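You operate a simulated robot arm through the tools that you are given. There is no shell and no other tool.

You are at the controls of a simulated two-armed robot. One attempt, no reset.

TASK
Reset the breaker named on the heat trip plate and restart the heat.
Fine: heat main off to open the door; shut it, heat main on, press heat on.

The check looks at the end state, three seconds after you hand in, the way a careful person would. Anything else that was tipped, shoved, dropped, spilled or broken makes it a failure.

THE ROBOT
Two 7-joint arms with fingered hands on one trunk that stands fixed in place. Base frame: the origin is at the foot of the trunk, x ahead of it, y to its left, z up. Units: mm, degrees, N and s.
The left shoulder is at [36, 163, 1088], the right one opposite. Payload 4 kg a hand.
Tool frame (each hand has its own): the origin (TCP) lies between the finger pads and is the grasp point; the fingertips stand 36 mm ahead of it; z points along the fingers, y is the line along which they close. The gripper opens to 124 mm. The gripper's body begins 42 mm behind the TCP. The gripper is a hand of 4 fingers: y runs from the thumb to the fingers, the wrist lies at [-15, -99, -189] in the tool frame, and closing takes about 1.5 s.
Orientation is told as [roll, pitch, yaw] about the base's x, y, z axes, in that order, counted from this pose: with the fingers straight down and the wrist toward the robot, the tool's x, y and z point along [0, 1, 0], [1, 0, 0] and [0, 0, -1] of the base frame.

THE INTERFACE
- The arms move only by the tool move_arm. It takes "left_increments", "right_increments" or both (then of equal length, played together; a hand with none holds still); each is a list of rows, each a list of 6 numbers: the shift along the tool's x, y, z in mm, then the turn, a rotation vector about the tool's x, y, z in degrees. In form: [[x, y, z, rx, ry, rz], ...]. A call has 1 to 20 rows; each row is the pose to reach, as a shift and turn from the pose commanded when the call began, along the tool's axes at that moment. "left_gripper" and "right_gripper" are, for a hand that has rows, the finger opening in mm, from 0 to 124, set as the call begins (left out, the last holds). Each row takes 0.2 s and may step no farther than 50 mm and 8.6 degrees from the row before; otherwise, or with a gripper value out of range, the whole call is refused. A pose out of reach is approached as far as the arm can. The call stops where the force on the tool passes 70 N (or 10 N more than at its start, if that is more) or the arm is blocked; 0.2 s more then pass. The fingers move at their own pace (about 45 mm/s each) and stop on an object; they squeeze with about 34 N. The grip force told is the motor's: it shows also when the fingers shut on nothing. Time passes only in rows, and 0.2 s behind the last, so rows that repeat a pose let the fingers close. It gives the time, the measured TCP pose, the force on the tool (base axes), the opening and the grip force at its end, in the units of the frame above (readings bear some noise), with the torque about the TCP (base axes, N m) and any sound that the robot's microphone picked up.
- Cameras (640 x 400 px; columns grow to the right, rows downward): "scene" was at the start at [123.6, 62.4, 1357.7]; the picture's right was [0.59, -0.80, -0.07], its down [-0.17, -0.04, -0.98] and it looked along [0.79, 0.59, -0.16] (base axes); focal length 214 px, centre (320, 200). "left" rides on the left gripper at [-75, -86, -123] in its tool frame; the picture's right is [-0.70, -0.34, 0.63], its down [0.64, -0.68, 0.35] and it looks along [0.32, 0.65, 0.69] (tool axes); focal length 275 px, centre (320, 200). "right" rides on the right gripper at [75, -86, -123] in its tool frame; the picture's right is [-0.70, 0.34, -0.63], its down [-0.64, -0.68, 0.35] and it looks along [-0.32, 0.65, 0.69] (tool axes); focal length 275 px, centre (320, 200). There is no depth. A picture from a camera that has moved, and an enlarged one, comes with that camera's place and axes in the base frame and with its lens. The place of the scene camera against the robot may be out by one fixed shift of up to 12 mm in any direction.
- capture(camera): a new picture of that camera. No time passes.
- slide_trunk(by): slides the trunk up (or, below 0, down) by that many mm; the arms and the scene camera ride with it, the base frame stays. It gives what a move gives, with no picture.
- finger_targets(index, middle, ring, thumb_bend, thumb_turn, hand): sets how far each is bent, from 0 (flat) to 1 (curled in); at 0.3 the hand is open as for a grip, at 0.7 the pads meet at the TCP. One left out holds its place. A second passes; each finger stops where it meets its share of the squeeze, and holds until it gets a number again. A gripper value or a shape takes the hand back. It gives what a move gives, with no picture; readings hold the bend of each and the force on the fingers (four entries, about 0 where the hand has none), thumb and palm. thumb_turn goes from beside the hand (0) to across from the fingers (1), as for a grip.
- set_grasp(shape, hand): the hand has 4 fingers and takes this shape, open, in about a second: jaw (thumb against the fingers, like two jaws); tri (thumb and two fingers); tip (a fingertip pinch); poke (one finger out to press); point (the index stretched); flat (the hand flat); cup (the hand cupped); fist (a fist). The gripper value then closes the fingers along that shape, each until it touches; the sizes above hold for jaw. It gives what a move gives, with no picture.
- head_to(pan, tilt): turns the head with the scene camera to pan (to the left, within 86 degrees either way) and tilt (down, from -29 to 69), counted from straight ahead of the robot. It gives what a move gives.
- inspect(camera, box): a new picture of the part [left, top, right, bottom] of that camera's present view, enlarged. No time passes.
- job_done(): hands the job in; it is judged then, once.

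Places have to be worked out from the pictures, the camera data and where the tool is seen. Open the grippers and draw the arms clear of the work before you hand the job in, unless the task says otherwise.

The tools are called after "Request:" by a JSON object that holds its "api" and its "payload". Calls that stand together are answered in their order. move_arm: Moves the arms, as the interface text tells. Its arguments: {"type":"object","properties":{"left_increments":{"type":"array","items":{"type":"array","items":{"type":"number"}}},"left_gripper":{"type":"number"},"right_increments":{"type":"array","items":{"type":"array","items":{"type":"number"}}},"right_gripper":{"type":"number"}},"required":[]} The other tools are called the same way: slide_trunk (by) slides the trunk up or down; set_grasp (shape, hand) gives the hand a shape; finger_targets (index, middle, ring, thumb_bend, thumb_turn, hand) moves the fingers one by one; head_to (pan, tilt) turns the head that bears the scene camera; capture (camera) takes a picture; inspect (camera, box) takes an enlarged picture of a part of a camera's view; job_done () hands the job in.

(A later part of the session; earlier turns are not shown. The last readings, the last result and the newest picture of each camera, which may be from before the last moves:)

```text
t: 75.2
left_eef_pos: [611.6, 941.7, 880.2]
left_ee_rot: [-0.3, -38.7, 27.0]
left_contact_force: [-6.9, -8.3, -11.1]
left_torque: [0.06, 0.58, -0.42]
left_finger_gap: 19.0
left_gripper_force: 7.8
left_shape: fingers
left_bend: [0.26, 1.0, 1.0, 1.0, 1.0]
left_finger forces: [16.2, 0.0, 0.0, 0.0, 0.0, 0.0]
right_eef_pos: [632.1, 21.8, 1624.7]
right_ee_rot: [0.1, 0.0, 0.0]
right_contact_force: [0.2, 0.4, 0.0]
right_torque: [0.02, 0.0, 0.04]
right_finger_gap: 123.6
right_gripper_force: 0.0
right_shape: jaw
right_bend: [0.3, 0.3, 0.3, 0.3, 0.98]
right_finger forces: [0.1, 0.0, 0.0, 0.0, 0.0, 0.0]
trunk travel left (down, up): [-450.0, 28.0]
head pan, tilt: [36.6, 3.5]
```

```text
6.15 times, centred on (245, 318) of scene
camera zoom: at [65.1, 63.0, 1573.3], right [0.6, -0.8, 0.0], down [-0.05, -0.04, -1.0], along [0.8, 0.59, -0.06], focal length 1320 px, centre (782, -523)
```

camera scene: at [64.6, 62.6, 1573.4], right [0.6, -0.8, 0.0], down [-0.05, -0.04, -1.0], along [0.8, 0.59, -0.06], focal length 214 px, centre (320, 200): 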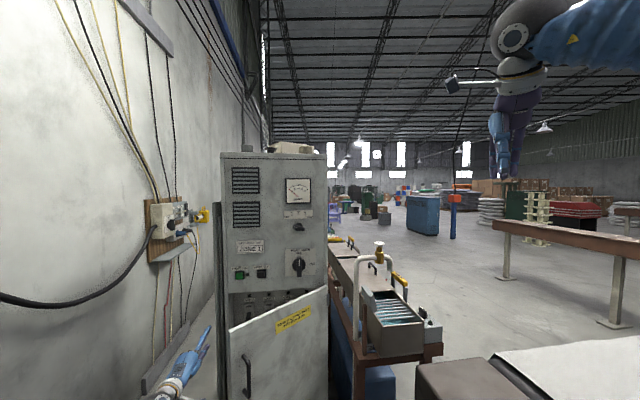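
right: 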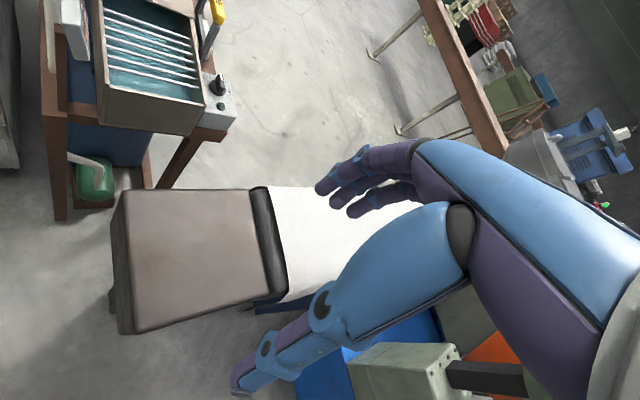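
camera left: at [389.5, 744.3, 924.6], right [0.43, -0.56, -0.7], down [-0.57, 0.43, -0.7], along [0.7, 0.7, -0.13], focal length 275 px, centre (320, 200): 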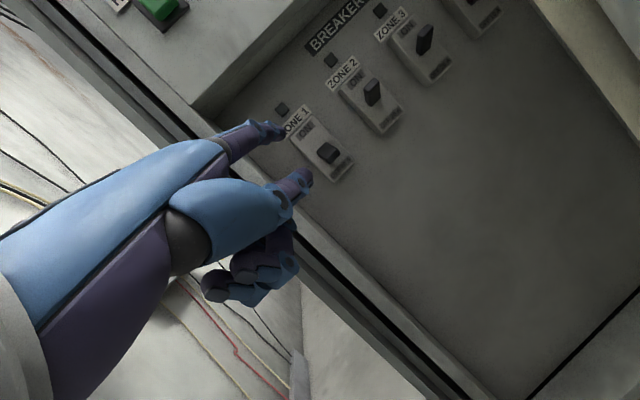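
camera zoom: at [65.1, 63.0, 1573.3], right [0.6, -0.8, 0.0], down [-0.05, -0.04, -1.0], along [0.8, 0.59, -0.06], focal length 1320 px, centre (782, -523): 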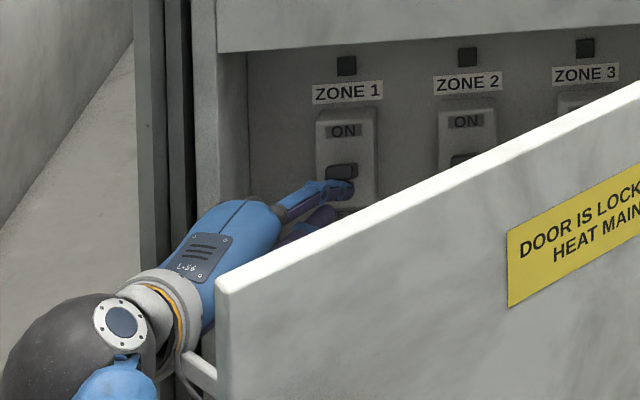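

The finger is yielding at 16 N. I'll ease down a little to see where the lever settles.

Request:
{"api": "move_arm", "payload": {"left_increments": [[0, -10, 12.4, 0, 0, 0], [0, -22, 27.2, 0, 0, 0], [0, -35, 43.2, 0, 0, 0], [0, -45, 35.2, 0, 0, 0], [0, -45, 35.2, 0, 0, 0]]}}

Request:
{"api": "inspect", "payload": {"camera": "left", "box": [200, 0, 420, 200]}}

Request:
{"api": "inspect", "payload": {"camera": "scene", "box": [200, 285, 290, 350]}}

```text
t: 76.4
left_eef_pos: [599.0, 937.2, 826.4]
left_ee_rot: [-0.3, -38.8, 26.9]
left_contact_force: [-0.4, -0.3, 0.4]
left_torque: [-0.01, 0.0, 0.03]
left_finger_gap: 43.7
left_gripper_force: 0.1
left_shape: fingers
left_bend: [0.0, 1.0, 1.0, 1.0, 1.0]
left_finger forces: [0.1, 0.1, 0.0, 0.0, 0.0, 0.0]
right_eef_pos: [632.2, 21.8, 1625.2]
right_ee_rot: [-0.1, 0.0, 0.1]
right_contact_force: [0.4, -0.5, 0.2]
right_torque: [0.0, -0.02, 0.02]
right_finger_gap: 123.9
right_gripper_force: 0.0
right_shape: jaw
right_bend: [0.3, 0.3, 0.3, 0.3, 0.98]
right_finger forces: [0.0, 0.0, 0.1, 0.0, 0.0, 0.0]
trunk travel left (down, up): [-450.0, 28.0]
head pan, tilt: [36.6, 3.5]
```

```text
2.00 times, centred on (310, 100) of left
camera zoom: at [505.5, 805.4, 867.5], right [0.44, -0.56, -0.7], down [-0.57, 0.43, -0.7], along [0.7, 0.7, -0.13], focal length 551 px, centre (340, 400)
```

zoom: 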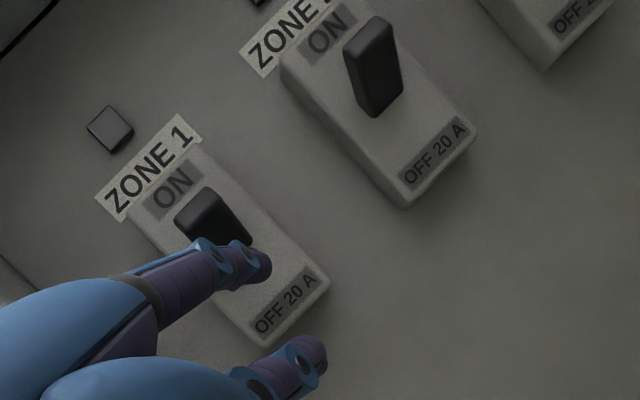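

```text
6.15 times, centred on (245, 318) of scene
camera zoom: at [65.0, 62.4, 1573.4], right [0.6, -0.8, 0.0], down [-0.05, -0.04, -1.0], along [0.8, 0.59, -0.06], focal length 1320 px, centre (782, -523)
```

zoom: 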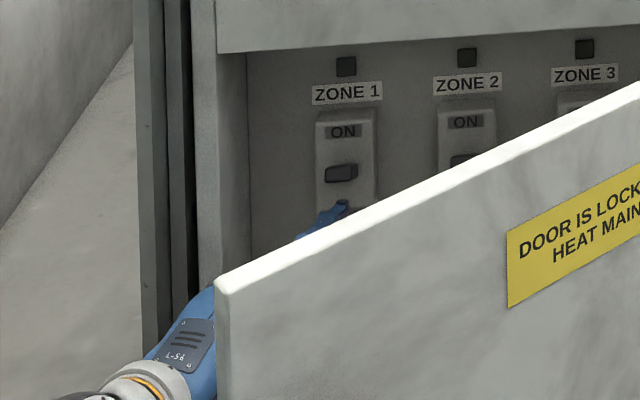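

ZONE 1's lever now stays up, looking like ZONE 2's. I'll back the finger out to compare all levers unobstructed.

Request:
{"api": "move_arm", "payload": {"left_increments": [[0, -20, -16, 0, 0, 0], [0, -45, -35, 0, 0, 0], [0, -70, -55, 0, 0, 0], [0, -95, -70, 0, 0, 0], [0, -95, -70, 0, 0, 0]]}}

Request:
{"api": "inspect", "payload": {"camera": "left", "box": [220, 0, 480, 200]}}

Request:
{"api": "inspect", "payload": {"camera": "scene", "box": [225, 285, 285, 335]}}

```text
t: 77.6
left_eef_pos: [494.1, 886.0, 819.6]
left_ee_rot: [-0.3, -38.7, 27.0]
left_contact_force: [-0.6, 0.2, -0.8]
left_torque: [-0.02, -0.03, -0.01]
left_finger_gap: 43.7
left_gripper_force: 0.1
left_shape: fingers
left_bend: [0.0, 1.0, 1.0, 1.0, 1.0]
left_finger forces: [0.0, 0.0, 0.0, 0.0, 0.0, 0.1]
right_eef_pos: [632.1, 22.6, 1623.8]
right_ee_rot: [0.1, -0.1, 0.0]
right_contact_force: [0.1, 0.7, -0.2]
right_torque: [0.03, 0.02, 0.0]
right_finger_gap: 123.8
right_gripper_force: 0.1
right_shape: jaw
right_bend: [0.3, 0.3, 0.3, 0.3, 0.98]
right_finger forces: [0.0, 0.0, 0.1, 0.0, 0.1, 0.0]
trunk travel left (down, up): [-450.0, 28.0]
head pan, tilt: [36.6, 3.5]
```

```text
2.00 times, centred on (350, 100) of left
camera zoom: at [400.9, 753.2, 861.6], right [0.43, -0.56, -0.7], down [-0.57, 0.43, -0.7], along [0.7, 0.7, -0.13], focal length 551 px, centre (260, 400)
```

zoom: 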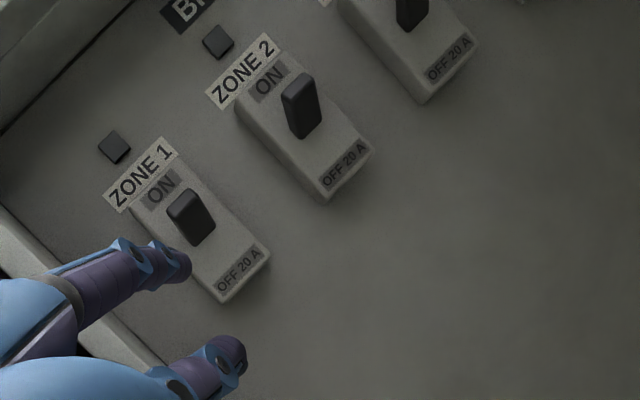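

```text
8.00 times, centred on (255, 310) of scene
camera zoom: at [65.2, 62.6, 1573.3], right [0.6, -0.8, 0.0], down [-0.05, -0.04, -1.0], along [0.8, 0.59, -0.06], focal length 1716 px, centre (840, -680)
```

zoom: 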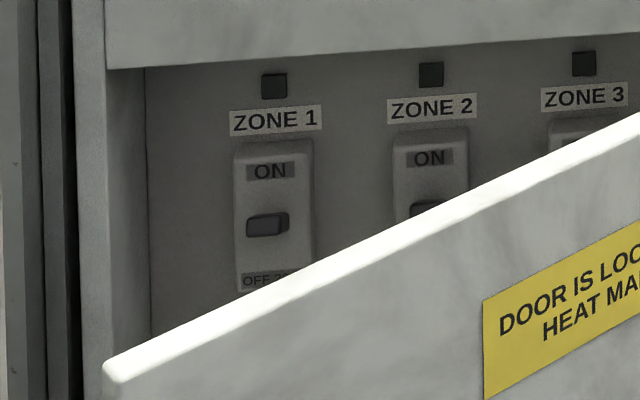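

ZONE 1 now matches ZONE 2's ON position in both views. To close the door I'll back out, rise above the door top at 1083, and pass over it to its front side.

Request:
{"api": "move_arm", "payload": {"left_increments": [[0, -23, -19, 0, 0, 0], [0, -46.6, -37.7, 0, 0, 0], [0, -21.4, -68.8, 0, 0, 0], [0, 3.8, -99.9, 0, 0, 0], [0, 29, -131, 0, 0, 0], [0, 54.2, -162.1, 0, 0, 0], [0, 79.4, -193.2, 0, 0, 0], [0, 104.6, -224.3, 0, 0, 0], [0, 129.8, -255.4, 0, 0, 0], [0, 154.6, -286.5, 0, 0, 0], [0, 154.6, -286.5, 0, 0, 0]]}}

Request:
{"api": "capture", "payload": {"camera": "scene"}}

Request:
{"api": "capture", "payload": {"camera": "left"}}

```text
t: 80.0
left_eef_pos: [444.6, 857.4, 1146.2]
left_ee_rot: [-0.3, -38.8, 27.0]
left_contact_force: [-0.6, -0.4, -0.5]
left_torque: [0.01, -0.01, 0.0]
left_finger_gap: 43.9
left_gripper_force: 0.0
left_shape: fingers
left_bend: [0.0, 1.0, 1.0, 1.0, 1.0]
left_finger forces: [0.0, 0.1, 0.0, 0.0, 0.0, 0.1]
right_eef_pos: [631.3, 21.6, 1624.4]
right_ee_rot: [0.1, 0.0, 0.1]
right_contact_force: [0.0, 0.3, 0.1]
right_torque: [-0.03, -0.02, 0.01]
right_finger_gap: 123.7
right_gripper_force: 0.0
right_shape: jaw
right_bend: [0.3, 0.3, 0.3, 0.3, 0.98]
right_finger forces: [0.0, 0.1, 0.0, 0.0, 0.1, 0.1]
trunk travel left (down, up): [-450.0, 28.0]
head pan, tilt: [36.6, 3.5]
```

```text
taken
camera scene: at [64.6, 62.6, 1573.3], right [0.6, -0.8, 0.0], down [-0.05, -0.04, -1.0], along [0.8, 0.59, -0.06], focal length 214 px, centre (320, 200)
```

scene: 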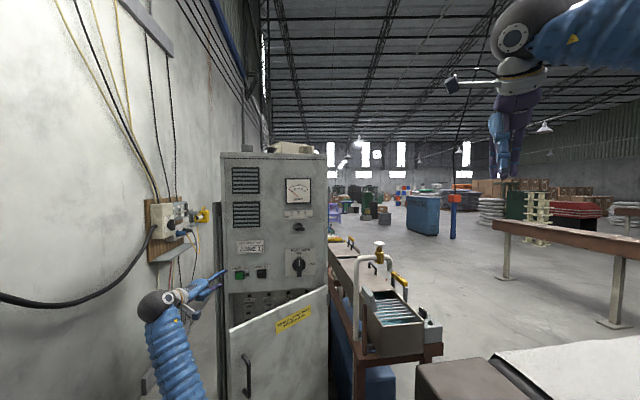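

```text
taken
camera left: at [350.3, 725.7, 1187.6], right [0.43, -0.56, -0.7], down [-0.57, 0.43, -0.7], along [0.7, 0.7, -0.13], focal length 275 px, centre (320, 200)
```

left: 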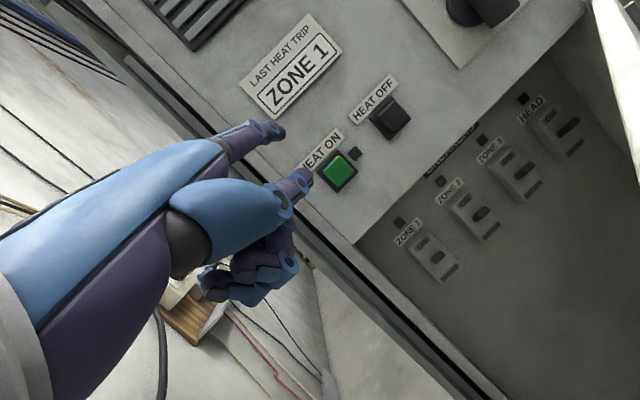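

I'll double check all four breakers from this vantage.

Request:
{"api": "inspect", "payload": {"camera": "left", "box": [380, 80, 600, 300]}}

```text
1.82 times, centred on (490, 190) of left
camera zoom: at [350.3, 725.7, 1187.6], right [0.43, -0.56, -0.7], down [-0.57, 0.43, -0.7], along [0.7, 0.7, -0.13], focal length 500 px, centre (11, 218)
```

zoom: 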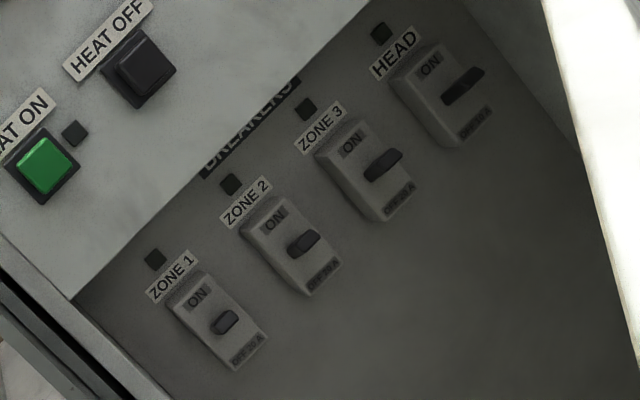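

All four levers read ON. I'll move right above the door top with the wrist kept in front of the door, squaring the hand to the panel.

Request:
{"api": "move_arm", "payload": {"left_increments": [[-31.4, -24.8, -20, 0, 1.4, -1.75], [-67.8, -49, -39.7, 0, 2.8, -3.5], [-110.6, -38.2, -30.9, 0, 4.2, -5.2], [-153.4, -27.4, -22.2, 0, 5.6, -7], [-196.2, -16.6, -13.5, 0, 7.1, -8.75], [-239, -5.8, -4.7, 0, 8.5, -10.5], [-277, 3.8, 3.1, 0, 9.9, -12.2], [-312.2, 12.7, 10.3, 0, 11.3, -14], [-312.2, 12.7, 10.3, 0, 11.3, -14]]}}

Request:
{"api": "capture", "payload": {"camera": "scene"}}

Request:
{"api": "capture", "payload": {"camera": "left"}}

```text
t: 82.0
left_eef_pos: [488.0, 712.6, 1121.7]
left_ee_rot: [-3.4, -40.4, 37.2]
left_contact_force: [0.1, 0.1, -0.5]
left_torque: [-0.01, 0.02, -0.01]
left_finger_gap: 43.7
left_gripper_force: 0.0
left_shape: fingers
left_bend: [0.0, 1.0, 1.0, 1.0, 1.0]
left_finger forces: [0.1, 0.0, 0.0, 0.0, 0.0, 0.1]
left hand out of reach, approached as far as the arm can: row 4, 5, 6, 7, 8, 9
right_eef_pos: [631.9, 21.5, 1623.7]
right_ee_rot: [0.0, 0.0, 0.0]
right_contact_force: [0.1, 0.4, 0.1]
right_torque: [-0.02, 0.03, -0.01]
right_finger_gap: 123.8
right_gripper_force: 0.1
right_shape: jaw
right_bend: [0.3, 0.3, 0.3, 0.3, 0.98]
right_finger forces: [0.1, 0.0, 0.0, 0.0, 0.1, 0.1]
trunk travel left (down, up): [-450.0, 28.0]
head pan, tilt: [36.6, 3.5]
```

```text
taken
camera scene: at [64.9, 62.9, 1573.3], right [0.6, -0.8, 0.0], down [-0.05, -0.04, -1.0], along [0.8, 0.6, -0.06], focal length 214 px, centre (320, 200)
```

scene: 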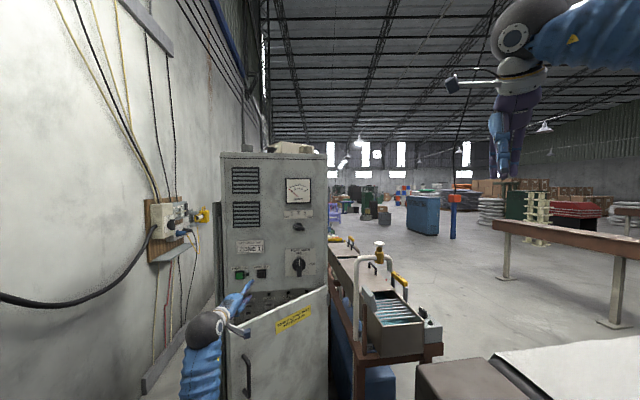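

```text
taken
camera left: at [411.8, 569.1, 1161.8], right [0.54, -0.51, -0.67], down [-0.59, 0.33, -0.73], along [0.59, 0.8, -0.12], focal length 275 px, centre (320, 200)
```

left: 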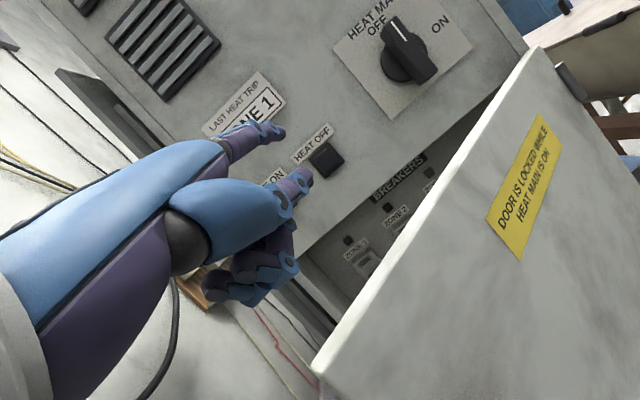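

The arm folds awkwardly with the trunk high, while this pose worked fine with it low. I'll first raise the hand 200 mm clear above the door, then lower the trunk back by 200 mm.

Request:
{"api": "move_arm", "payload": {"left_increments": [[-2, 26, -30.4, 0, 0, 0], [-4, 52, -60.8, 0, 0, 0], [-5, 78, -91.2, 0, 0, 0], [-7, 104, -121.6, 0, 0, 0], [-9, 130, -152, 0, 0, 0], [-9, 130, -152, 0, 0, 0]]}}

```text
t: 83.4
left_eef_pos: [467.9, 721.5, 1311.7]
left_ee_rot: [-3.4, -40.6, 36.1]
left_contact_force: [0.0, -0.1, 0.0]
left_torque: [0.0, -0.03, 0.01]
left_finger_gap: 43.5
left_gripper_force: 0.1
left_shape: fingers
left_bend: [0.0, 1.0, 1.0, 1.0, 1.0]
left_finger forces: [0.0, 0.1, 0.0, 0.0, 0.0, 0.1]
left hand out of reach, approached as far as the arm can: row 2, 3, 4, 5, 6
right_eef_pos: [632.1, 21.4, 1623.7]
right_ee_rot: [0.0, 0.0, 0.0]
right_contact_force: [0.2, 0.1, -0.1]
right_torque: [-0.01, 0.0, 0.0]
right_finger_gap: 123.8
right_gripper_force: 0.0
right_shape: jaw
right_bend: [0.3, 0.3, 0.3, 0.3, 0.98]
right_finger forces: [0.0, 0.0, 0.0, 0.0, 0.1, 0.1]
trunk travel left (down, up): [-450.0, 28.0]
head pan, tilt: [36.6, 3.5]
```

The hand is at z≈1312. I'll lower the trunk by 150 mm, which keeps the hand above the door top.

Request:
{"api": "slide_trunk", "payload": {"by": -150}}

Request:
{"api": "capture", "payload": {"camera": "scene"}}

Request:
{"api": "capture", "payload": {"camera": "left"}}

```text
t: 85.1
left_eef_pos: [468.9, 725.3, 1161.7]
left_ee_rot: [-3.5, -40.4, 37.0]
left_contact_force: [0.0, -0.2, 0.2]
left_torque: [0.0, 0.02, -0.03]
left_finger_gap: 43.9
left_gripper_force: 0.0
left_shape: fingers
left_bend: [0.0, 1.0, 1.0, 1.0, 1.0]
left_finger forces: [0.1, 0.0, 0.1, 0.0, 0.0, 0.0]
right_eef_pos: [631.4, 20.2, 1475.7]
right_ee_rot: [-0.1, 0.0, 0.1]
right_contact_force: [0.5, -0.3, -0.2]
right_torque: [-0.01, -0.04, -0.03]
right_finger_gap: 123.7
right_gripper_force: 0.0
right_shape: jaw
right_bend: [0.3, 0.3, 0.3, 0.3, 0.98]
right_finger forces: [0.0, 0.1, 0.0, 0.0, 0.0, 0.1]
trunk travel left (down, up): [-300.0, 178.0]
head pan, tilt: [36.6, 3.5]
```

```text
taken
camera scene: at [100.3, 62.3, 1414.2], right [0.59, -0.8, -0.05], down [-0.13, -0.04, -0.99], along [0.79, 0.59, -0.12], focal length 214 px, centre (320, 200)
```

scene: 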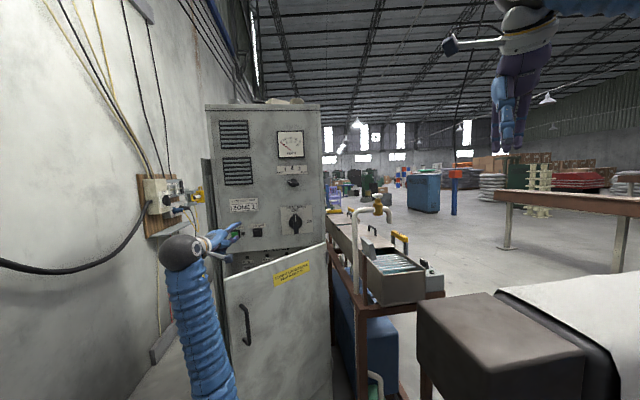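

```text
taken
camera left: at [392.2, 580.7, 1202.0], right [0.54, -0.51, -0.67], down [-0.59, 0.34, -0.73], along [0.6, 0.79, -0.12], focal length 275 px, centre (320, 200)
```

left: 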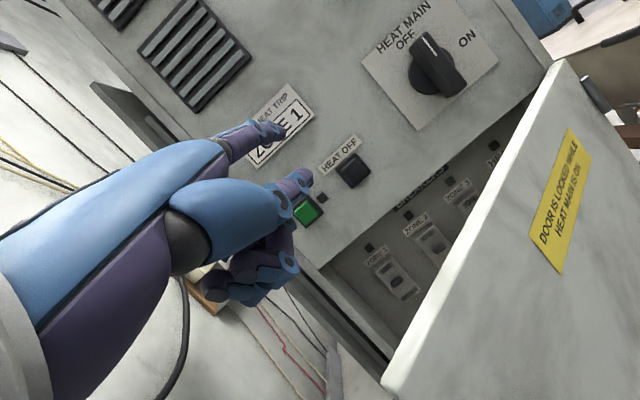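

The hand is above the door near the panel at TCP u≈-181, n≈844. I'll move right 190 mm and square up.

Request:
{"api": "move_arm", "payload": {"left_increments": [[-37.7, 3.4, 5.2, 0.24, 1.74, -1.2], [-75.4, 6.9, 10.3, 0.5, 3.5, -2.4], [-113, 10.3, 15.5, 0.7, 5.2, -3.7], [-151, 13.8, 20.6, 1, 7, -4.9], [-188.5, 17.2, 25.8, 1.2, 8.7, -6.1], [-188.5, 17.2, 25.8, 1.2, 8.7, -6.1]]}}

Request:
{"api": "capture", "payload": {"camera": "scene"}}

Request:
{"api": "capture", "payload": {"camera": "left"}}

```text
t: 86.5
left_eef_pos: [463.1, 712.2, 1132.4]
left_ee_rot: [-0.2, -40.6, 35.4]
left_contact_force: [-0.5, -0.2, 0.3]
left_torque: [-0.01, 0.01, 0.0]
left_finger_gap: 43.7
left_gripper_force: 0.0
left_shape: fingers
left_bend: [0.0, 1.0, 1.0, 1.0, 1.0]
left_finger forces: [0.0, 0.0, 0.0, 0.0, 0.0, 0.1]
left hand out of reach, approached as far as the arm can: row 1, 2, 3, 4, 5, 6
right_eef_pos: [632.5, 21.2, 1473.9]
right_ee_rot: [-0.1, 0.0, 0.1]
right_contact_force: [-0.5, -0.4, 0.8]
right_torque: [0.02, -0.03, -0.03]
right_finger_gap: 123.8
right_gripper_force: 0.0
right_shape: jaw
right_bend: [0.3, 0.3, 0.3, 0.3, 0.98]
right_finger forces: [0.1, 0.1, 0.0, 0.0, 0.0, 0.1]
trunk travel left (down, up): [-300.0, 178.0]
head pan, tilt: [36.6, 3.5]
```

```text
taken
camera scene: at [100.8, 62.4, 1414.0], right [0.59, -0.8, -0.05], down [-0.13, -0.04, -0.99], along [0.79, 0.59, -0.12], focal length 214 px, centre (320, 200)
```

scene: 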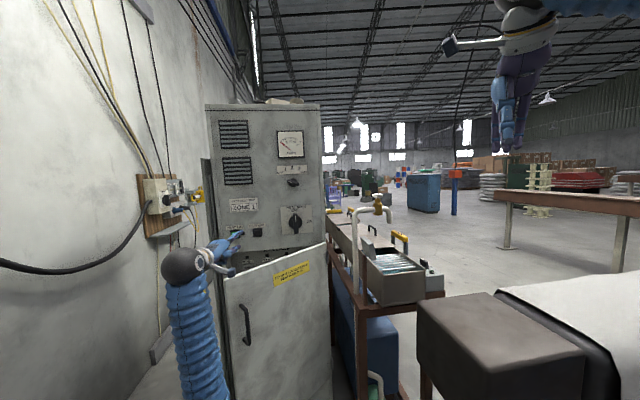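

```text
taken
camera left: at [388.4, 567.2, 1168.7], right [0.53, -0.48, -0.7], down [-0.61, 0.36, -0.71], along [0.59, 0.8, -0.1], focal length 275 px, centre (320, 200)
```

left: 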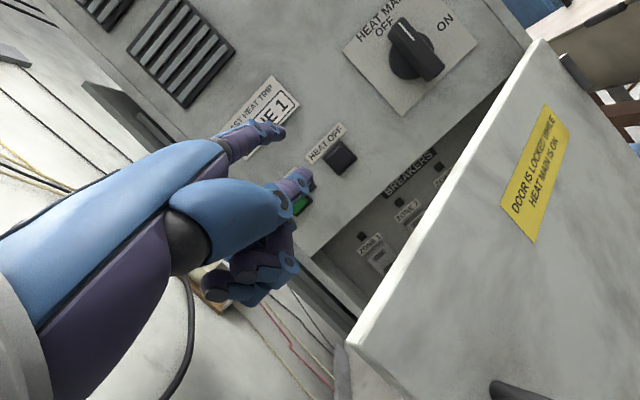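

The arm is stuck in an unfavourable elbow configuration. I'll unwind it by retracting up and toward the robot into the relaxed fingers-down pose near the start.

Request:
{"api": "move_arm", "payload": {"left_increments": [[-10, 6, -31, 4, -1, 1], [-22, 12, -62, 9, -2, 2.5], [-35, 18, -93, 14, -3.5, 4], [-48, 24, -124, 20, -5, 5.5], [-61, 30, -155, 26, -6.3, 7.3], [-74, 36, -186, 32, -7.7, 9], [-87, 42, -216, 37, -9, 10.3], [-99, 48.5, -245.5, 40.6, -9.8, 11.4], [-99, 48.5, -245.5, 40.6, -9.8, 11.4]]}}

Request:
{"api": "capture", "payload": {"camera": "scene"}}

```text
t: 88.5
left_eef_pos: [616.4, 825.8, 1225.8]
left_ee_rot: [-3.5, -4.1, 19.9]
left_contact_force: [0.5, -0.5, 0.1]
left_torque: [0.03, 0.03, 0.02]
left_finger_gap: 43.9
left_gripper_force: 0.1
left_shape: fingers
left_bend: [0.0, 1.0, 1.0, 1.0, 1.0]
left_finger forces: [0.1, 0.0, 0.0, 0.0, 0.0, 0.1]
left hand out of reach, approached as far as the arm can: row 2, 3, 4, 5, 6, 7, 8, 9
right_eef_pos: [633.0, 19.7, 1475.0]
right_ee_rot: [0.0, 0.1, 0.0]
right_contact_force: [1.0, -0.8, 0.3]
right_torque: [-0.02, 0.05, 0.02]
right_finger_gap: 123.9
right_gripper_force: 0.1
right_shape: jaw
right_bend: [0.3, 0.3, 0.3, 0.3, 0.98]
right_finger forces: [0.0, 0.0, 0.0, 0.1, 0.0, 0.0]
trunk travel left (down, up): [-300.0, 178.0]
head pan, tilt: [36.6, 3.5]
```

```text
taken
camera scene: at [101.8, 61.5, 1413.8], right [0.59, -0.8, -0.05], down [-0.13, -0.04, -0.99], along [0.79, 0.59, -0.12], focal length 214 px, centre (320, 200)
```

scene: 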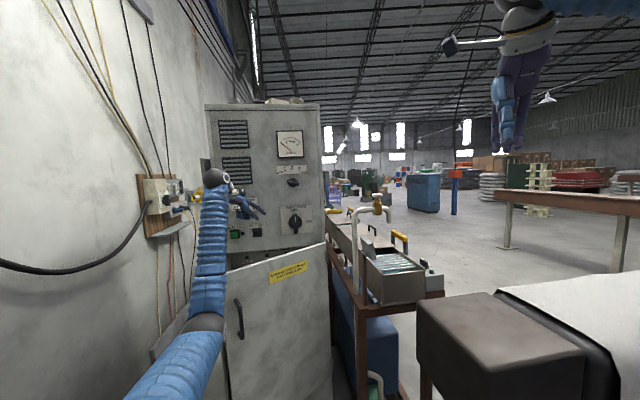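

The solver pushed the hand toward the panel, so I must be careful. I'll curl the index in and then reverse that motion, back off and pitch up again, away from the panel.

Request:
{"api": "set_grasp", "payload": {"hand": "left", "shape": "fist"}}

Request:
{"api": "move_arm", "payload": {"left_increments": [[-1, -17, 4, -5, 0, 0], [-3, -34, 9, -12, 0, 0], [-5, -51, 15, -19, 0, 0], [-7, -68, 22, -27, 0, 0], [-8, -84, 30, -35, 0, 0], [-8, -84, 30, -35, 0, 0]]}}

Request:
{"api": "capture", "payload": {"camera": "scene"}}

```text
t: 89.4
left_eef_pos: [616.3, 826.5, 1226.7]
left_ee_rot: [-3.5, -4.2, 19.9]
left_contact_force: [0.5, 1.1, 0.3]
left_torque: [0.02, 0.01, -0.03]
left_finger_gap: 0.0
left_gripper_force: 0.2
left_shape: fist
left_bend: [0.98, 1.0, 1.0, 0.0, 0.84]
left_finger forces: [0.0, 0.0, 0.0, 0.1, 0.0, 0.0]
right_eef_pos: [632.2, 21.1, 1474.4]
right_ee_rot: [-0.1, 0.0, 0.1]
right_contact_force: [0.3, 0.2, -0.5]
right_torque: [0.01, -0.04, 0.0]
right_finger_gap: 123.3
right_gripper_force: 0.0
right_shape: jaw
right_bend: [0.3, 0.3, 0.3, 0.3, 0.98]
right_finger forces: [0.0, 0.0, 0.0, 0.0, 0.0, 0.0]
trunk travel left (down, up): [-300.0, 178.0]
head pan, tilt: [36.6, 3.5]
```

```text
t: 90.8
left_eef_pos: [542.7, 764.8, 1201.9]
left_ee_rot: [-4.6, -39.1, 22.7]
left_contact_force: [-0.2, 0.2, -0.2]
left_torque: [-0.02, -0.04, 0.0]
left_finger_gap: 0.0
left_gripper_force: 0.0
left_shape: fist
left_bend: [0.98, 1.0, 1.0, 0.0, 0.84]
left_finger forces: [0.1, 0.0, 0.0, 0.0, 0.1, 0.0]
right_eef_pos: [631.9, 21.8, 1474.2]
right_ee_rot: [0.0, 0.0, 0.1]
right_contact_force: [-0.4, -0.3, 0.1]
right_torque: [-0.02, 0.01, 0.0]
right_finger_gap: 123.8
right_gripper_force: 0.0
right_shape: jaw
right_bend: [0.3, 0.3, 0.3, 0.3, 0.98]
right_finger forces: [0.0, 0.0, 0.0, 0.0, 0.0, 0.0]
trunk travel left (down, up): [-300.0, 178.0]
head pan, tilt: [36.6, 3.5]
```

```text
taken
camera scene: at [100.7, 62.6, 1414.0], right [0.59, -0.8, -0.05], down [-0.13, -0.04, -0.99], along [0.79, 0.6, -0.12], focal length 214 px, centre (320, 200)
```

scene: 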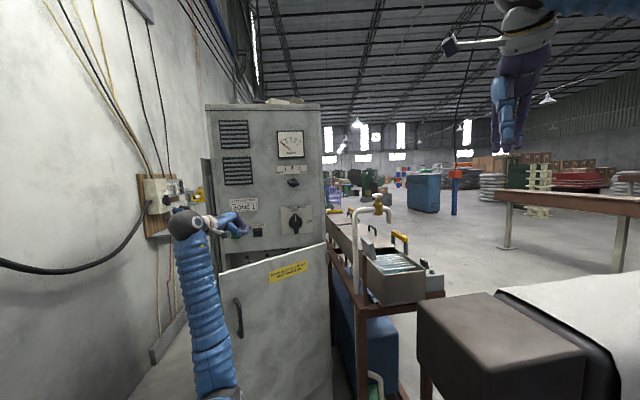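

That move was unclipped. Now I'll pitch the hand up into the relaxed orientation, fingers forward with the wrist below, while backing a bit away from the panel.

Request:
{"api": "move_arm", "payload": {"left_increments": [[-3, -6, -5, -7.3, 0, 0], [-6, -12, -10, -14.6, 0, 0], [-9, -18, -15, -21.9, 0, 0], [-13, -24, -20, -29.2, 0, 0], [-16, -30, -25, -36.5, 0, 0], [-19, -36, -30, -43.8, 0, 0], [-22.5, -42.7, -34.6, -51, 0, 0], [-22.5, -42.7, -34.6, -51, 0, 0]]}}

Request:
{"api": "capture", "payload": {"camera": "scene"}}

```text
t: 92.6
left_eef_pos: [496.7, 720.4, 1204.5]
left_ee_rot: [-94.9, -86.3, 114.7]
left_contact_force: [0.3, -0.2, -0.4]
left_torque: [0.02, -0.02, -0.01]
left_finger_gap: 0.0
left_gripper_force: 0.0
left_shape: fist
left_bend: [0.98, 1.0, 1.0, 0.0, 0.84]
left_finger forces: [0.1, 0.0, 0.0, 0.0, 0.0, 0.0]
right_eef_pos: [632.2, 21.9, 1473.9]
right_ee_rot: [0.0, 0.0, 0.0]
right_contact_force: [0.1, -0.5, -0.2]
right_torque: [0.03, 0.0, 0.01]
right_finger_gap: 123.8
right_gripper_force: 0.0
right_shape: jaw
right_bend: [0.3, 0.3, 0.3, 0.3, 0.98]
right_finger forces: [0.0, 0.0, 0.0, 0.1, 0.0, 0.0]
trunk travel left (down, up): [-300.0, 178.0]
head pan, tilt: [36.6, 3.5]
```

```text
taken
camera scene: at [100.7, 62.5, 1414.0], right [0.59, -0.8, -0.05], down [-0.13, -0.04, -0.99], along [0.79, 0.59, -0.12], focal length 214 px, centre (320, 200)
```

scene: 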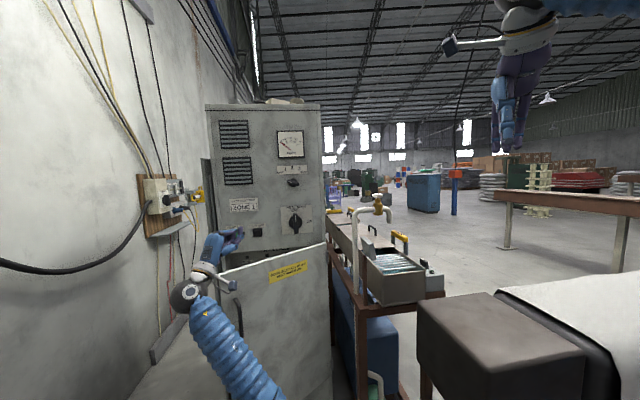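

That unwound the arm: the forearm now comes up from the lower right as in the good posture. I'll move the hand right in front of the panel, above the door top, and square it to 45°.

Request:
{"api": "move_arm", "payload": {"left_increments": [[-35, 0, 0, 0, 5, 0], [-70, 0, 1, 0, 10, 0], [-105, 0, 2, 0, 15, 0], [-140, 0, 3, 0, 20, 0], [-172.8, 0, 3.3, 0, 25, 0], [-172.8, 0, 3.3, 0, 25, 0]]}}

Request:
{"api": "capture", "payload": {"camera": "scene"}}

Request:
{"api": "capture", "payload": {"camera": "left"}}

```text
t: 94.2
left_eef_pos: [540.2, 578.4, 1245.0]
left_ee_rot: [-103.9, -85.8, 150.8]
left_contact_force: [0.0, -0.4, 0.3]
left_torque: [0.0, 0.0, -0.03]
left_finger_gap: 0.1
left_gripper_force: 0.1
left_shape: fist
left_bend: [0.98, 1.0, 1.0, 0.0, 0.84]
left_finger forces: [0.1, 0.0, 0.1, 0.0, 0.0, 0.0]
right_eef_pos: [631.3, 21.9, 1474.9]
right_ee_rot: [0.0, 0.0, 0.0]
right_contact_force: [0.8, -0.3, 0.5]
right_torque: [0.0, 0.03, 0.01]
right_finger_gap: 123.7
right_gripper_force: 0.1
right_shape: jaw
right_bend: [0.3, 0.3, 0.3, 0.3, 0.98]
right_finger forces: [0.1, 0.1, 0.0, 0.0, 0.2, 0.0]
trunk travel left (down, up): [-300.0, 178.0]
head pan, tilt: [36.6, 3.5]
stopped in row 6 (left hand): the arm was blocked; the commanded pose is now the measured one
```

```text
taken
camera scene: at [100.8, 62.5, 1414.0], right [0.59, -0.8, -0.05], down [-0.13, -0.04, -0.99], along [0.79, 0.59, -0.12], focal length 214 px, centre (320, 200)
```

scene: 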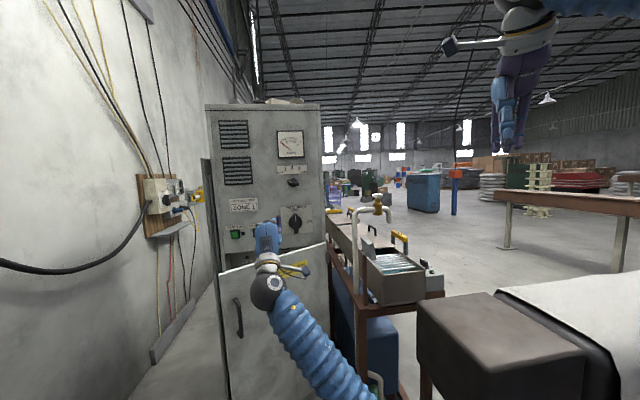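

```text
taken
camera left: at [516.4, 433.7, 1162.0], right [0.96, -0.03, -0.27], down [-0.19, 0.67, -0.72], along [0.2, 0.74, 0.64], focal length 275 px, centre (320, 200)
```

left: 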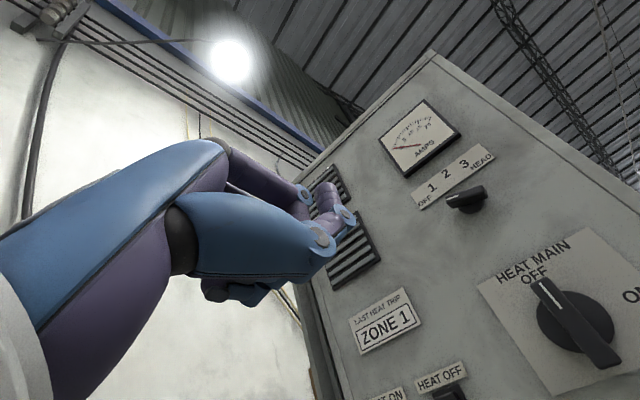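

The hand is now in front of the panel near u≈-27, n≈791; that stop came with no tool force, at the edge of the workspace. I'll lower the fist in front of the open door's outer face to about z≈1010.

Request:
{"api": "move_arm", "payload": {"left_increments": [[14, -39, 1, 0, 0, 0], [28, -78, 2, 0, 0, 0], [42, -117, 2, 0, 0, 0], [56, -156, 3, 0, 0, 0], [70, -196, 4, 0, 0, 0], [83, -235, 4, 0, 0, 0], [83, -235, 4, 0, 0, 0]]}}

Request:
{"api": "capture", "payload": {"camera": "scene"}}

Request:
{"api": "capture", "payload": {"camera": "left"}}

```text
t: 95.2
left_eef_pos: [491.6, 635.5, 1186.3]
left_ee_rot: [-133.9, -77.3, -176.7]
left_contact_force: [0.7, 0.5, -0.8]
left_torque: [-0.02, -0.02, -0.01]
left_finger_gap: 0.2
left_gripper_force: 0.0
left_shape: fist
left_bend: [0.98, 1.0, 1.0, 0.0, 0.84]
left_finger forces: [0.0, 0.1, 0.0, 0.0, 0.1, 0.0]
right_eef_pos: [631.3, 22.4, 1473.7]
right_ee_rot: [0.0, -0.1, 0.0]
right_contact_force: [0.8, -0.3, -0.2]
right_torque: [-0.02, -0.01, 0.01]
right_finger_gap: 123.6
right_gripper_force: 0.0
right_shape: jaw
right_bend: [0.3, 0.3, 0.3, 0.3, 0.98]
right_finger forces: [0.1, 0.1, 0.0, 0.0, 0.0, 0.0]
trunk travel left (down, up): [-300.0, 178.0]
head pan, tilt: [36.6, 3.5]
stopped in row 4 (left hand): the arm was blocked; the commanded pose is now the measured one
```

```text
taken
camera scene: at [101.0, 62.9, 1414.0], right [0.59, -0.8, -0.05], down [-0.13, -0.04, -0.99], along [0.79, 0.6, -0.12], focal length 214 px, centre (320, 200)
```

scene: 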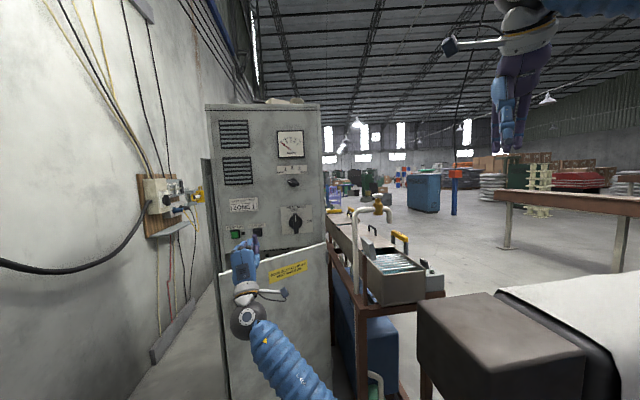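

```text
taken
camera left: at [488.1, 494.2, 1095.4], right [0.99, 0.03, -0.12], down [-0.11, 0.69, -0.71], along [0.06, 0.72, 0.69], focal length 275 px, centre (320, 200)
```

left: 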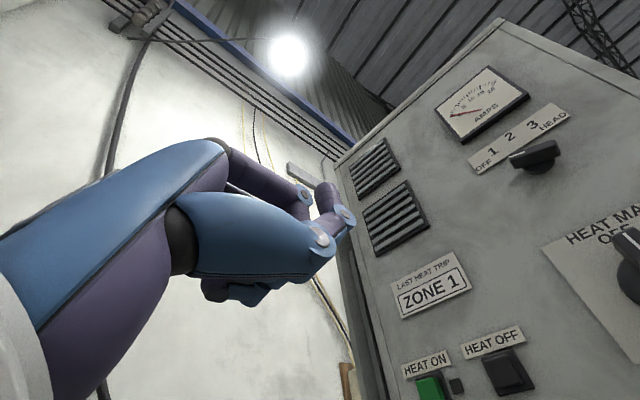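

The arm got blocked again without tool force, so something further up the arm may be touching. I'll look down with the head to see the elbow.

Request:
{"api": "head_to", "payload": {"pan": 20, "tilt": 50}}

Request:
{"api": "capture", "payload": {"camera": "scene"}}

Request:
{"api": "capture", "payload": {"camera": "right"}}

```text
t: 96.4
left_eef_pos: [490.9, 634.8, 1187.4]
left_ee_rot: [-134.0, -77.3, -176.7]
left_contact_force: [0.3, 0.1, 0.3]
left_torque: [0.04, 0.0, 0.01]
left_finger_gap: 0.0
left_gripper_force: 0.2
left_shape: fist
left_bend: [0.98, 1.0, 1.0, 0.0, 0.84]
left_finger forces: [0.0, 0.0, 0.0, 0.0, 0.1, 0.0]
right_eef_pos: [631.6, 20.1, 1472.8]
right_ee_rot: [0.1, -0.1, 0.0]
right_contact_force: [-0.7, -0.1, 0.5]
right_torque: [0.02, 0.0, -0.01]
right_finger_gap: 123.4
right_gripper_force: 0.0
right_shape: jaw
right_bend: [0.3, 0.3, 0.3, 0.3, 0.98]
right_finger forces: [0.1, 0.0, 0.0, 0.0, 0.0, 0.0]
trunk travel left (down, up): [-300.0, 178.0]
head pan, tilt: [20.0, 50.0]
```

```text
taken
camera scene: at [94.3, 34.0, 1342.1], right [0.34, -0.94, -0.03], down [-0.77, -0.26, -0.59], along [0.54, 0.22, -0.81], focal length 214 px, centre (320, 200)
```

scene: 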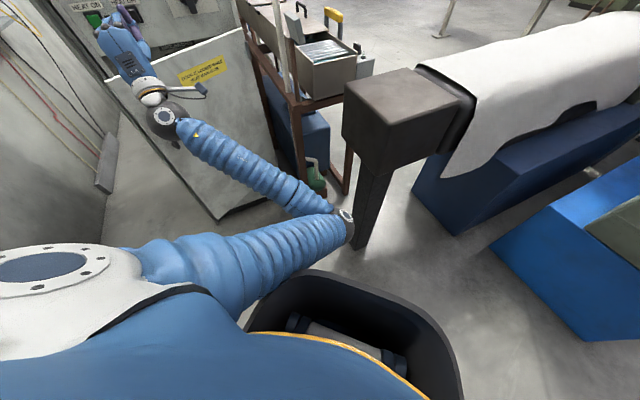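

```text
taken
camera right: at [547.6, 94.7, 1597.5], right [0.34, -0.7, 0.63], down [-0.68, -0.64, -0.35], along [0.65, -0.32, -0.69], focal length 275 px, centre (320, 200)
```

right: 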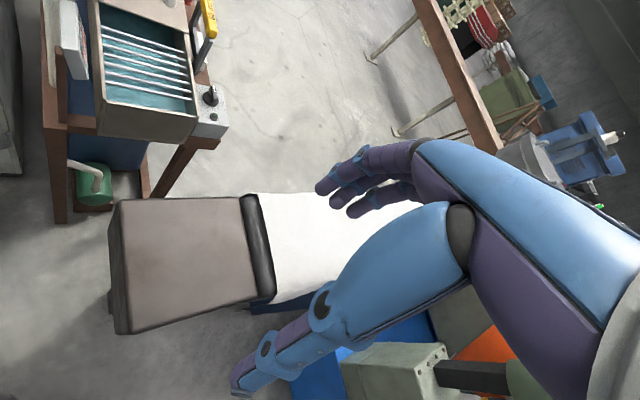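

The elbow is tightly folded across the chest, with clear air to the grey machine. Earlier readings put the door's turning friction at only about 1.3 N·m, so I can push it shut near the hinge instead, where there is room. I'll first move up and right and restore the hand orientation.

Request:
{"api": "move_arm", "payload": {"left_increments": [[-10, 15, 5, 1.8, -0.9, 1.7], [-40, 20, 15, 3.6, -1.8, 3.4], [-70, 22, 27, 5.4, -2.7, 5.1], [-100, 23, 38, 7.3, -3.6, 6.8], [-131.7, 24.4, 49.5, 9.1, -4.5, 8.5], [-131.7, 24.4, 49.5, 9.1, -4.5, 8.5]]}}

Request:
{"api": "head_to", "payload": {"pan": 36.6, "tilt": 15}}

Request:
{"api": "capture", "payload": {"camera": "scene"}}

Request:
{"api": "capture", "payload": {"camera": "left"}}

```text
t: 97.8
left_eef_pos: [617.0, 584.1, 1240.8]
left_ee_rot: [-76.6, -89.7, 121.2]
left_contact_force: [-0.9, 0.2, 1.1]
left_torque: [0.01, 0.02, -0.01]
left_finger_gap: 0.1
left_gripper_force: 0.0
left_shape: fist
left_bend: [0.98, 1.0, 1.0, 0.0, 0.84]
left_finger forces: [0.0, 0.1, 0.0, 0.0, 0.0, 0.0]
right_eef_pos: [632.2, 21.7, 1474.6]
right_ee_rot: [0.0, 0.0, 0.1]
right_contact_force: [-0.6, 0.2, 0.0]
right_torque: [0.01, 0.0, 0.0]
right_finger_gap: 124.0
right_gripper_force: 0.1
right_shape: jaw
right_bend: [0.3, 0.3, 0.3, 0.3, 0.98]
right_finger forces: [0.1, 0.1, 0.0, 0.0, 0.0, 0.1]
trunk travel left (down, up): [-300.0, 178.0]
head pan, tilt: [20.0, 50.0]
```

```text
t: 98.8
left_eef_pos: [618.0, 584.5, 1240.6]
left_ee_rot: [-80.4, -89.7, 125.1]
left_contact_force: [0.4, -0.4, -0.5]
left_torque: [0.03, -0.06, 0.0]
left_finger_gap: 0.1
left_gripper_force: 0.0
left_shape: fist
left_bend: [0.98, 1.0, 1.0, 0.0, 0.84]
left_finger forces: [0.0, 0.1, 0.0, 0.1, 0.1, 0.0]
right_eef_pos: [632.5, 20.9, 1474.2]
right_ee_rot: [0.1, -0.1, 0.0]
right_contact_force: [0.0, -0.1, 0.5]
right_torque: [0.04, -0.02, 0.0]
right_finger_gap: 123.7
right_gripper_force: 0.0
right_shape: jaw
right_bend: [0.3, 0.3, 0.3, 0.3, 0.98]
right_finger forces: [0.0, 0.0, 0.0, 0.1, 0.1, 0.0]
trunk travel left (down, up): [-300.0, 178.0]
head pan, tilt: [36.6, 15.0]
```

```text
taken
camera scene: at [101.1, 63.3, 1395.3], right [0.59, -0.8, -0.05], down [-0.28, -0.15, -0.95], along [0.75, 0.58, -0.32], focal length 214 px, centre (320, 200)
```

scene: 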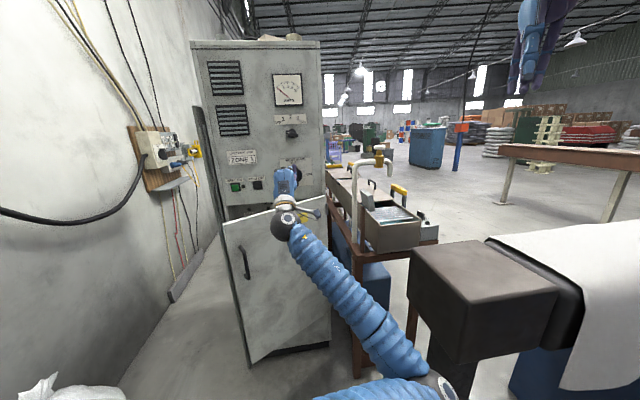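

```text
taken
camera left: at [583.3, 444.0, 1154.4], right [0.94, -0.05, -0.33], down [-0.2, 0.7, -0.69], along [0.27, 0.71, 0.65], focal length 275 px, centre (320, 200)
```

left: 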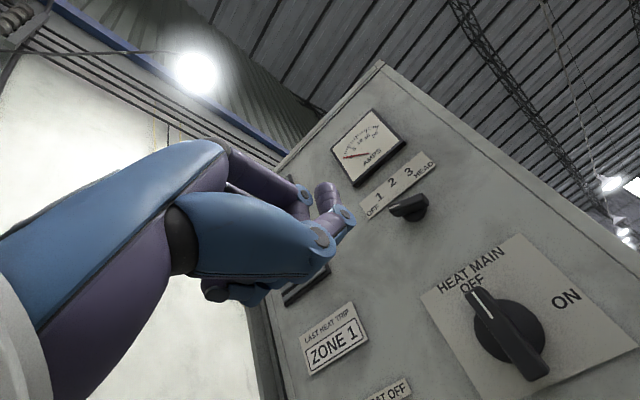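

The door has already swung back to about 22°, likely nudged by the forearm. I'll lower the fist in front of its face to z≈1000 at u≈-20.

Request:
{"api": "move_arm", "payload": {"left_increments": [[7, -40, 20, 0, 0, 0], [14, -80, 40, 0, 0, 0], [22, -120, 40, 0, 0, 0], [30, -160, 40, 0, 0, 0], [37, -200, 40, 0, 0, 0], [44, -240, 40, 0, 0, 0], [44, -240, 40, 0, 0, 0]]}}

Request:
{"api": "capture", "payload": {"camera": "scene"}}

Request:
{"api": "capture", "payload": {"camera": "left"}}

```text
t: 100.6
left_eef_pos: [598.3, 672.9, 1033.3]
left_ee_rot: [167.7, -86.8, -120.6]
left_contact_force: [0.0, -0.4, -0.2]
left_torque: [0.01, -0.03, 0.01]
left_finger_gap: 0.0
left_gripper_force: 0.1
left_shape: fist
left_bend: [0.98, 1.0, 1.0, 0.0, 0.84]
left_finger forces: [0.0, 0.1, 0.0, 0.0, 0.0, 0.1]
right_eef_pos: [633.4, 20.5, 1473.5]
right_ee_rot: [0.0, 0.0, 0.0]
right_contact_force: [1.0, -0.5, -0.1]
right_torque: [0.01, 0.01, 0.04]
right_finger_gap: 123.9
right_gripper_force: 0.0
right_shape: jaw
right_bend: [0.3, 0.3, 0.3, 0.3, 0.98]
right_finger forces: [0.0, 0.0, 0.0, 0.0, 0.1, 0.0]
trunk travel left (down, up): [-300.0, 178.0]
head pan, tilt: [36.6, 15.0]
stopped in row 7 (left hand): the arm was blocked; the commanded pose is now the measured one
```

```text
taken
camera scene: at [101.3, 62.9, 1395.4], right [0.59, -0.8, -0.05], down [-0.28, -0.15, -0.95], along [0.75, 0.58, -0.32], focal length 214 px, centre (320, 200)
```

scene: 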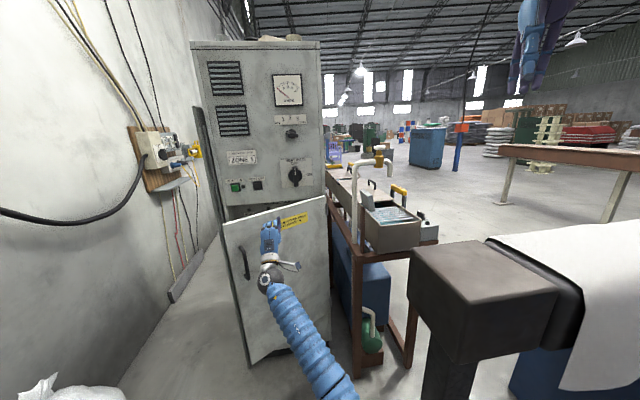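

```text
taken
camera left: at [572.5, 536.1, 938.9], right [0.95, 0.01, -0.31], down [-0.22, 0.73, -0.65], along [0.22, 0.69, 0.69], focal length 275 px, centre (320, 200)
```

left: 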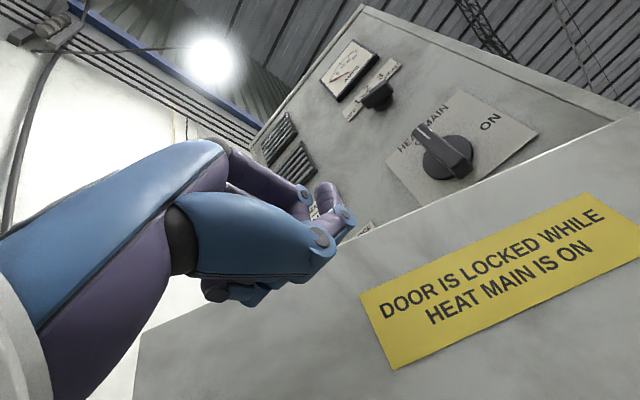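

The fist is in front of the door, beside the yellow label. I'll push forward toward the cabinet to close the door.

Request:
{"api": "move_arm", "payload": {"left_increments": [[0, 0, 20, 0, 0, 0], [0, 0, 40, 0, 0, 0], [0, 0, 60, 0, 0, 0], [0, 0, 80, 0, 0, 0], [0, 0, 95, 0, 0, 0], [0, 0, 110, 0, 0, 0], [0, 0, 125, 0, 0, 0]]}}

Request:
{"api": "capture", "payload": {"camera": "scene"}}

Request:
{"api": "capture", "payload": {"camera": "left"}}

```text
t: 102.2
left_eef_pos: [683.0, 764.4, 1035.0]
left_ee_rot: [168.9, -86.9, -121.8]
left_contact_force: [0.2, 0.9, -0.3]
left_torque: [0.0, -0.03, 0.0]
left_finger_gap: 0.0
left_gripper_force: 0.0
left_shape: fist
left_bend: [0.98, 1.0, 1.0, 0.0, 0.84]
left_finger forces: [0.1, 0.0, 0.1, 0.0, 0.1, 0.1]
right_eef_pos: [631.6, 21.5, 1473.9]
right_ee_rot: [0.0, 0.0, 0.0]
right_contact_force: [-0.7, 0.3, -0.9]
right_torque: [-0.05, 0.01, 0.0]
right_finger_gap: 123.8
right_gripper_force: 0.0
right_shape: jaw
right_bend: [0.3, 0.3, 0.3, 0.3, 0.98]
right_finger forces: [0.0, 0.0, 0.0, 0.1, 0.1, 0.1]
trunk travel left (down, up): [-300.0, 178.0]
head pan, tilt: [36.6, 15.0]
```

```text
taken
camera scene: at [101.2, 64.0, 1395.3], right [0.59, -0.8, -0.05], down [-0.28, -0.15, -0.95], along [0.75, 0.58, -0.32], focal length 214 px, centre (320, 200)
```

scene: 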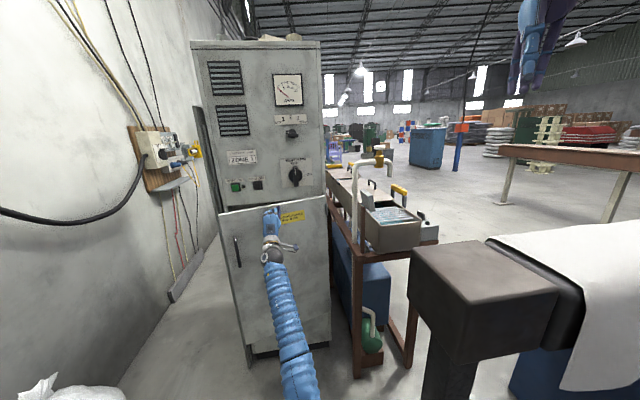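

```text
taken
camera left: at [657.8, 627.1, 941.6], right [0.95, 0.0, -0.31], down [-0.22, 0.72, -0.66], along [0.22, 0.69, 0.69], focal length 275 px, centre (320, 200)
```

left: 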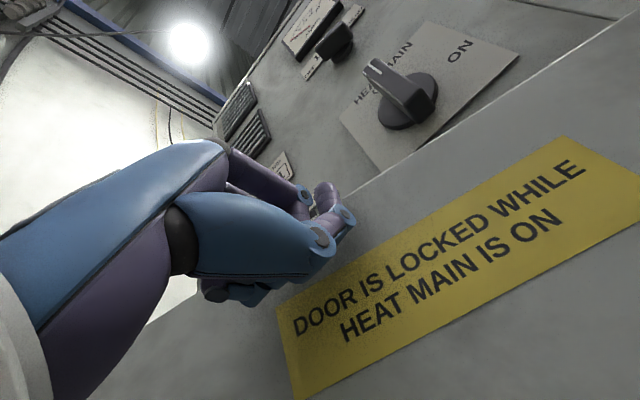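

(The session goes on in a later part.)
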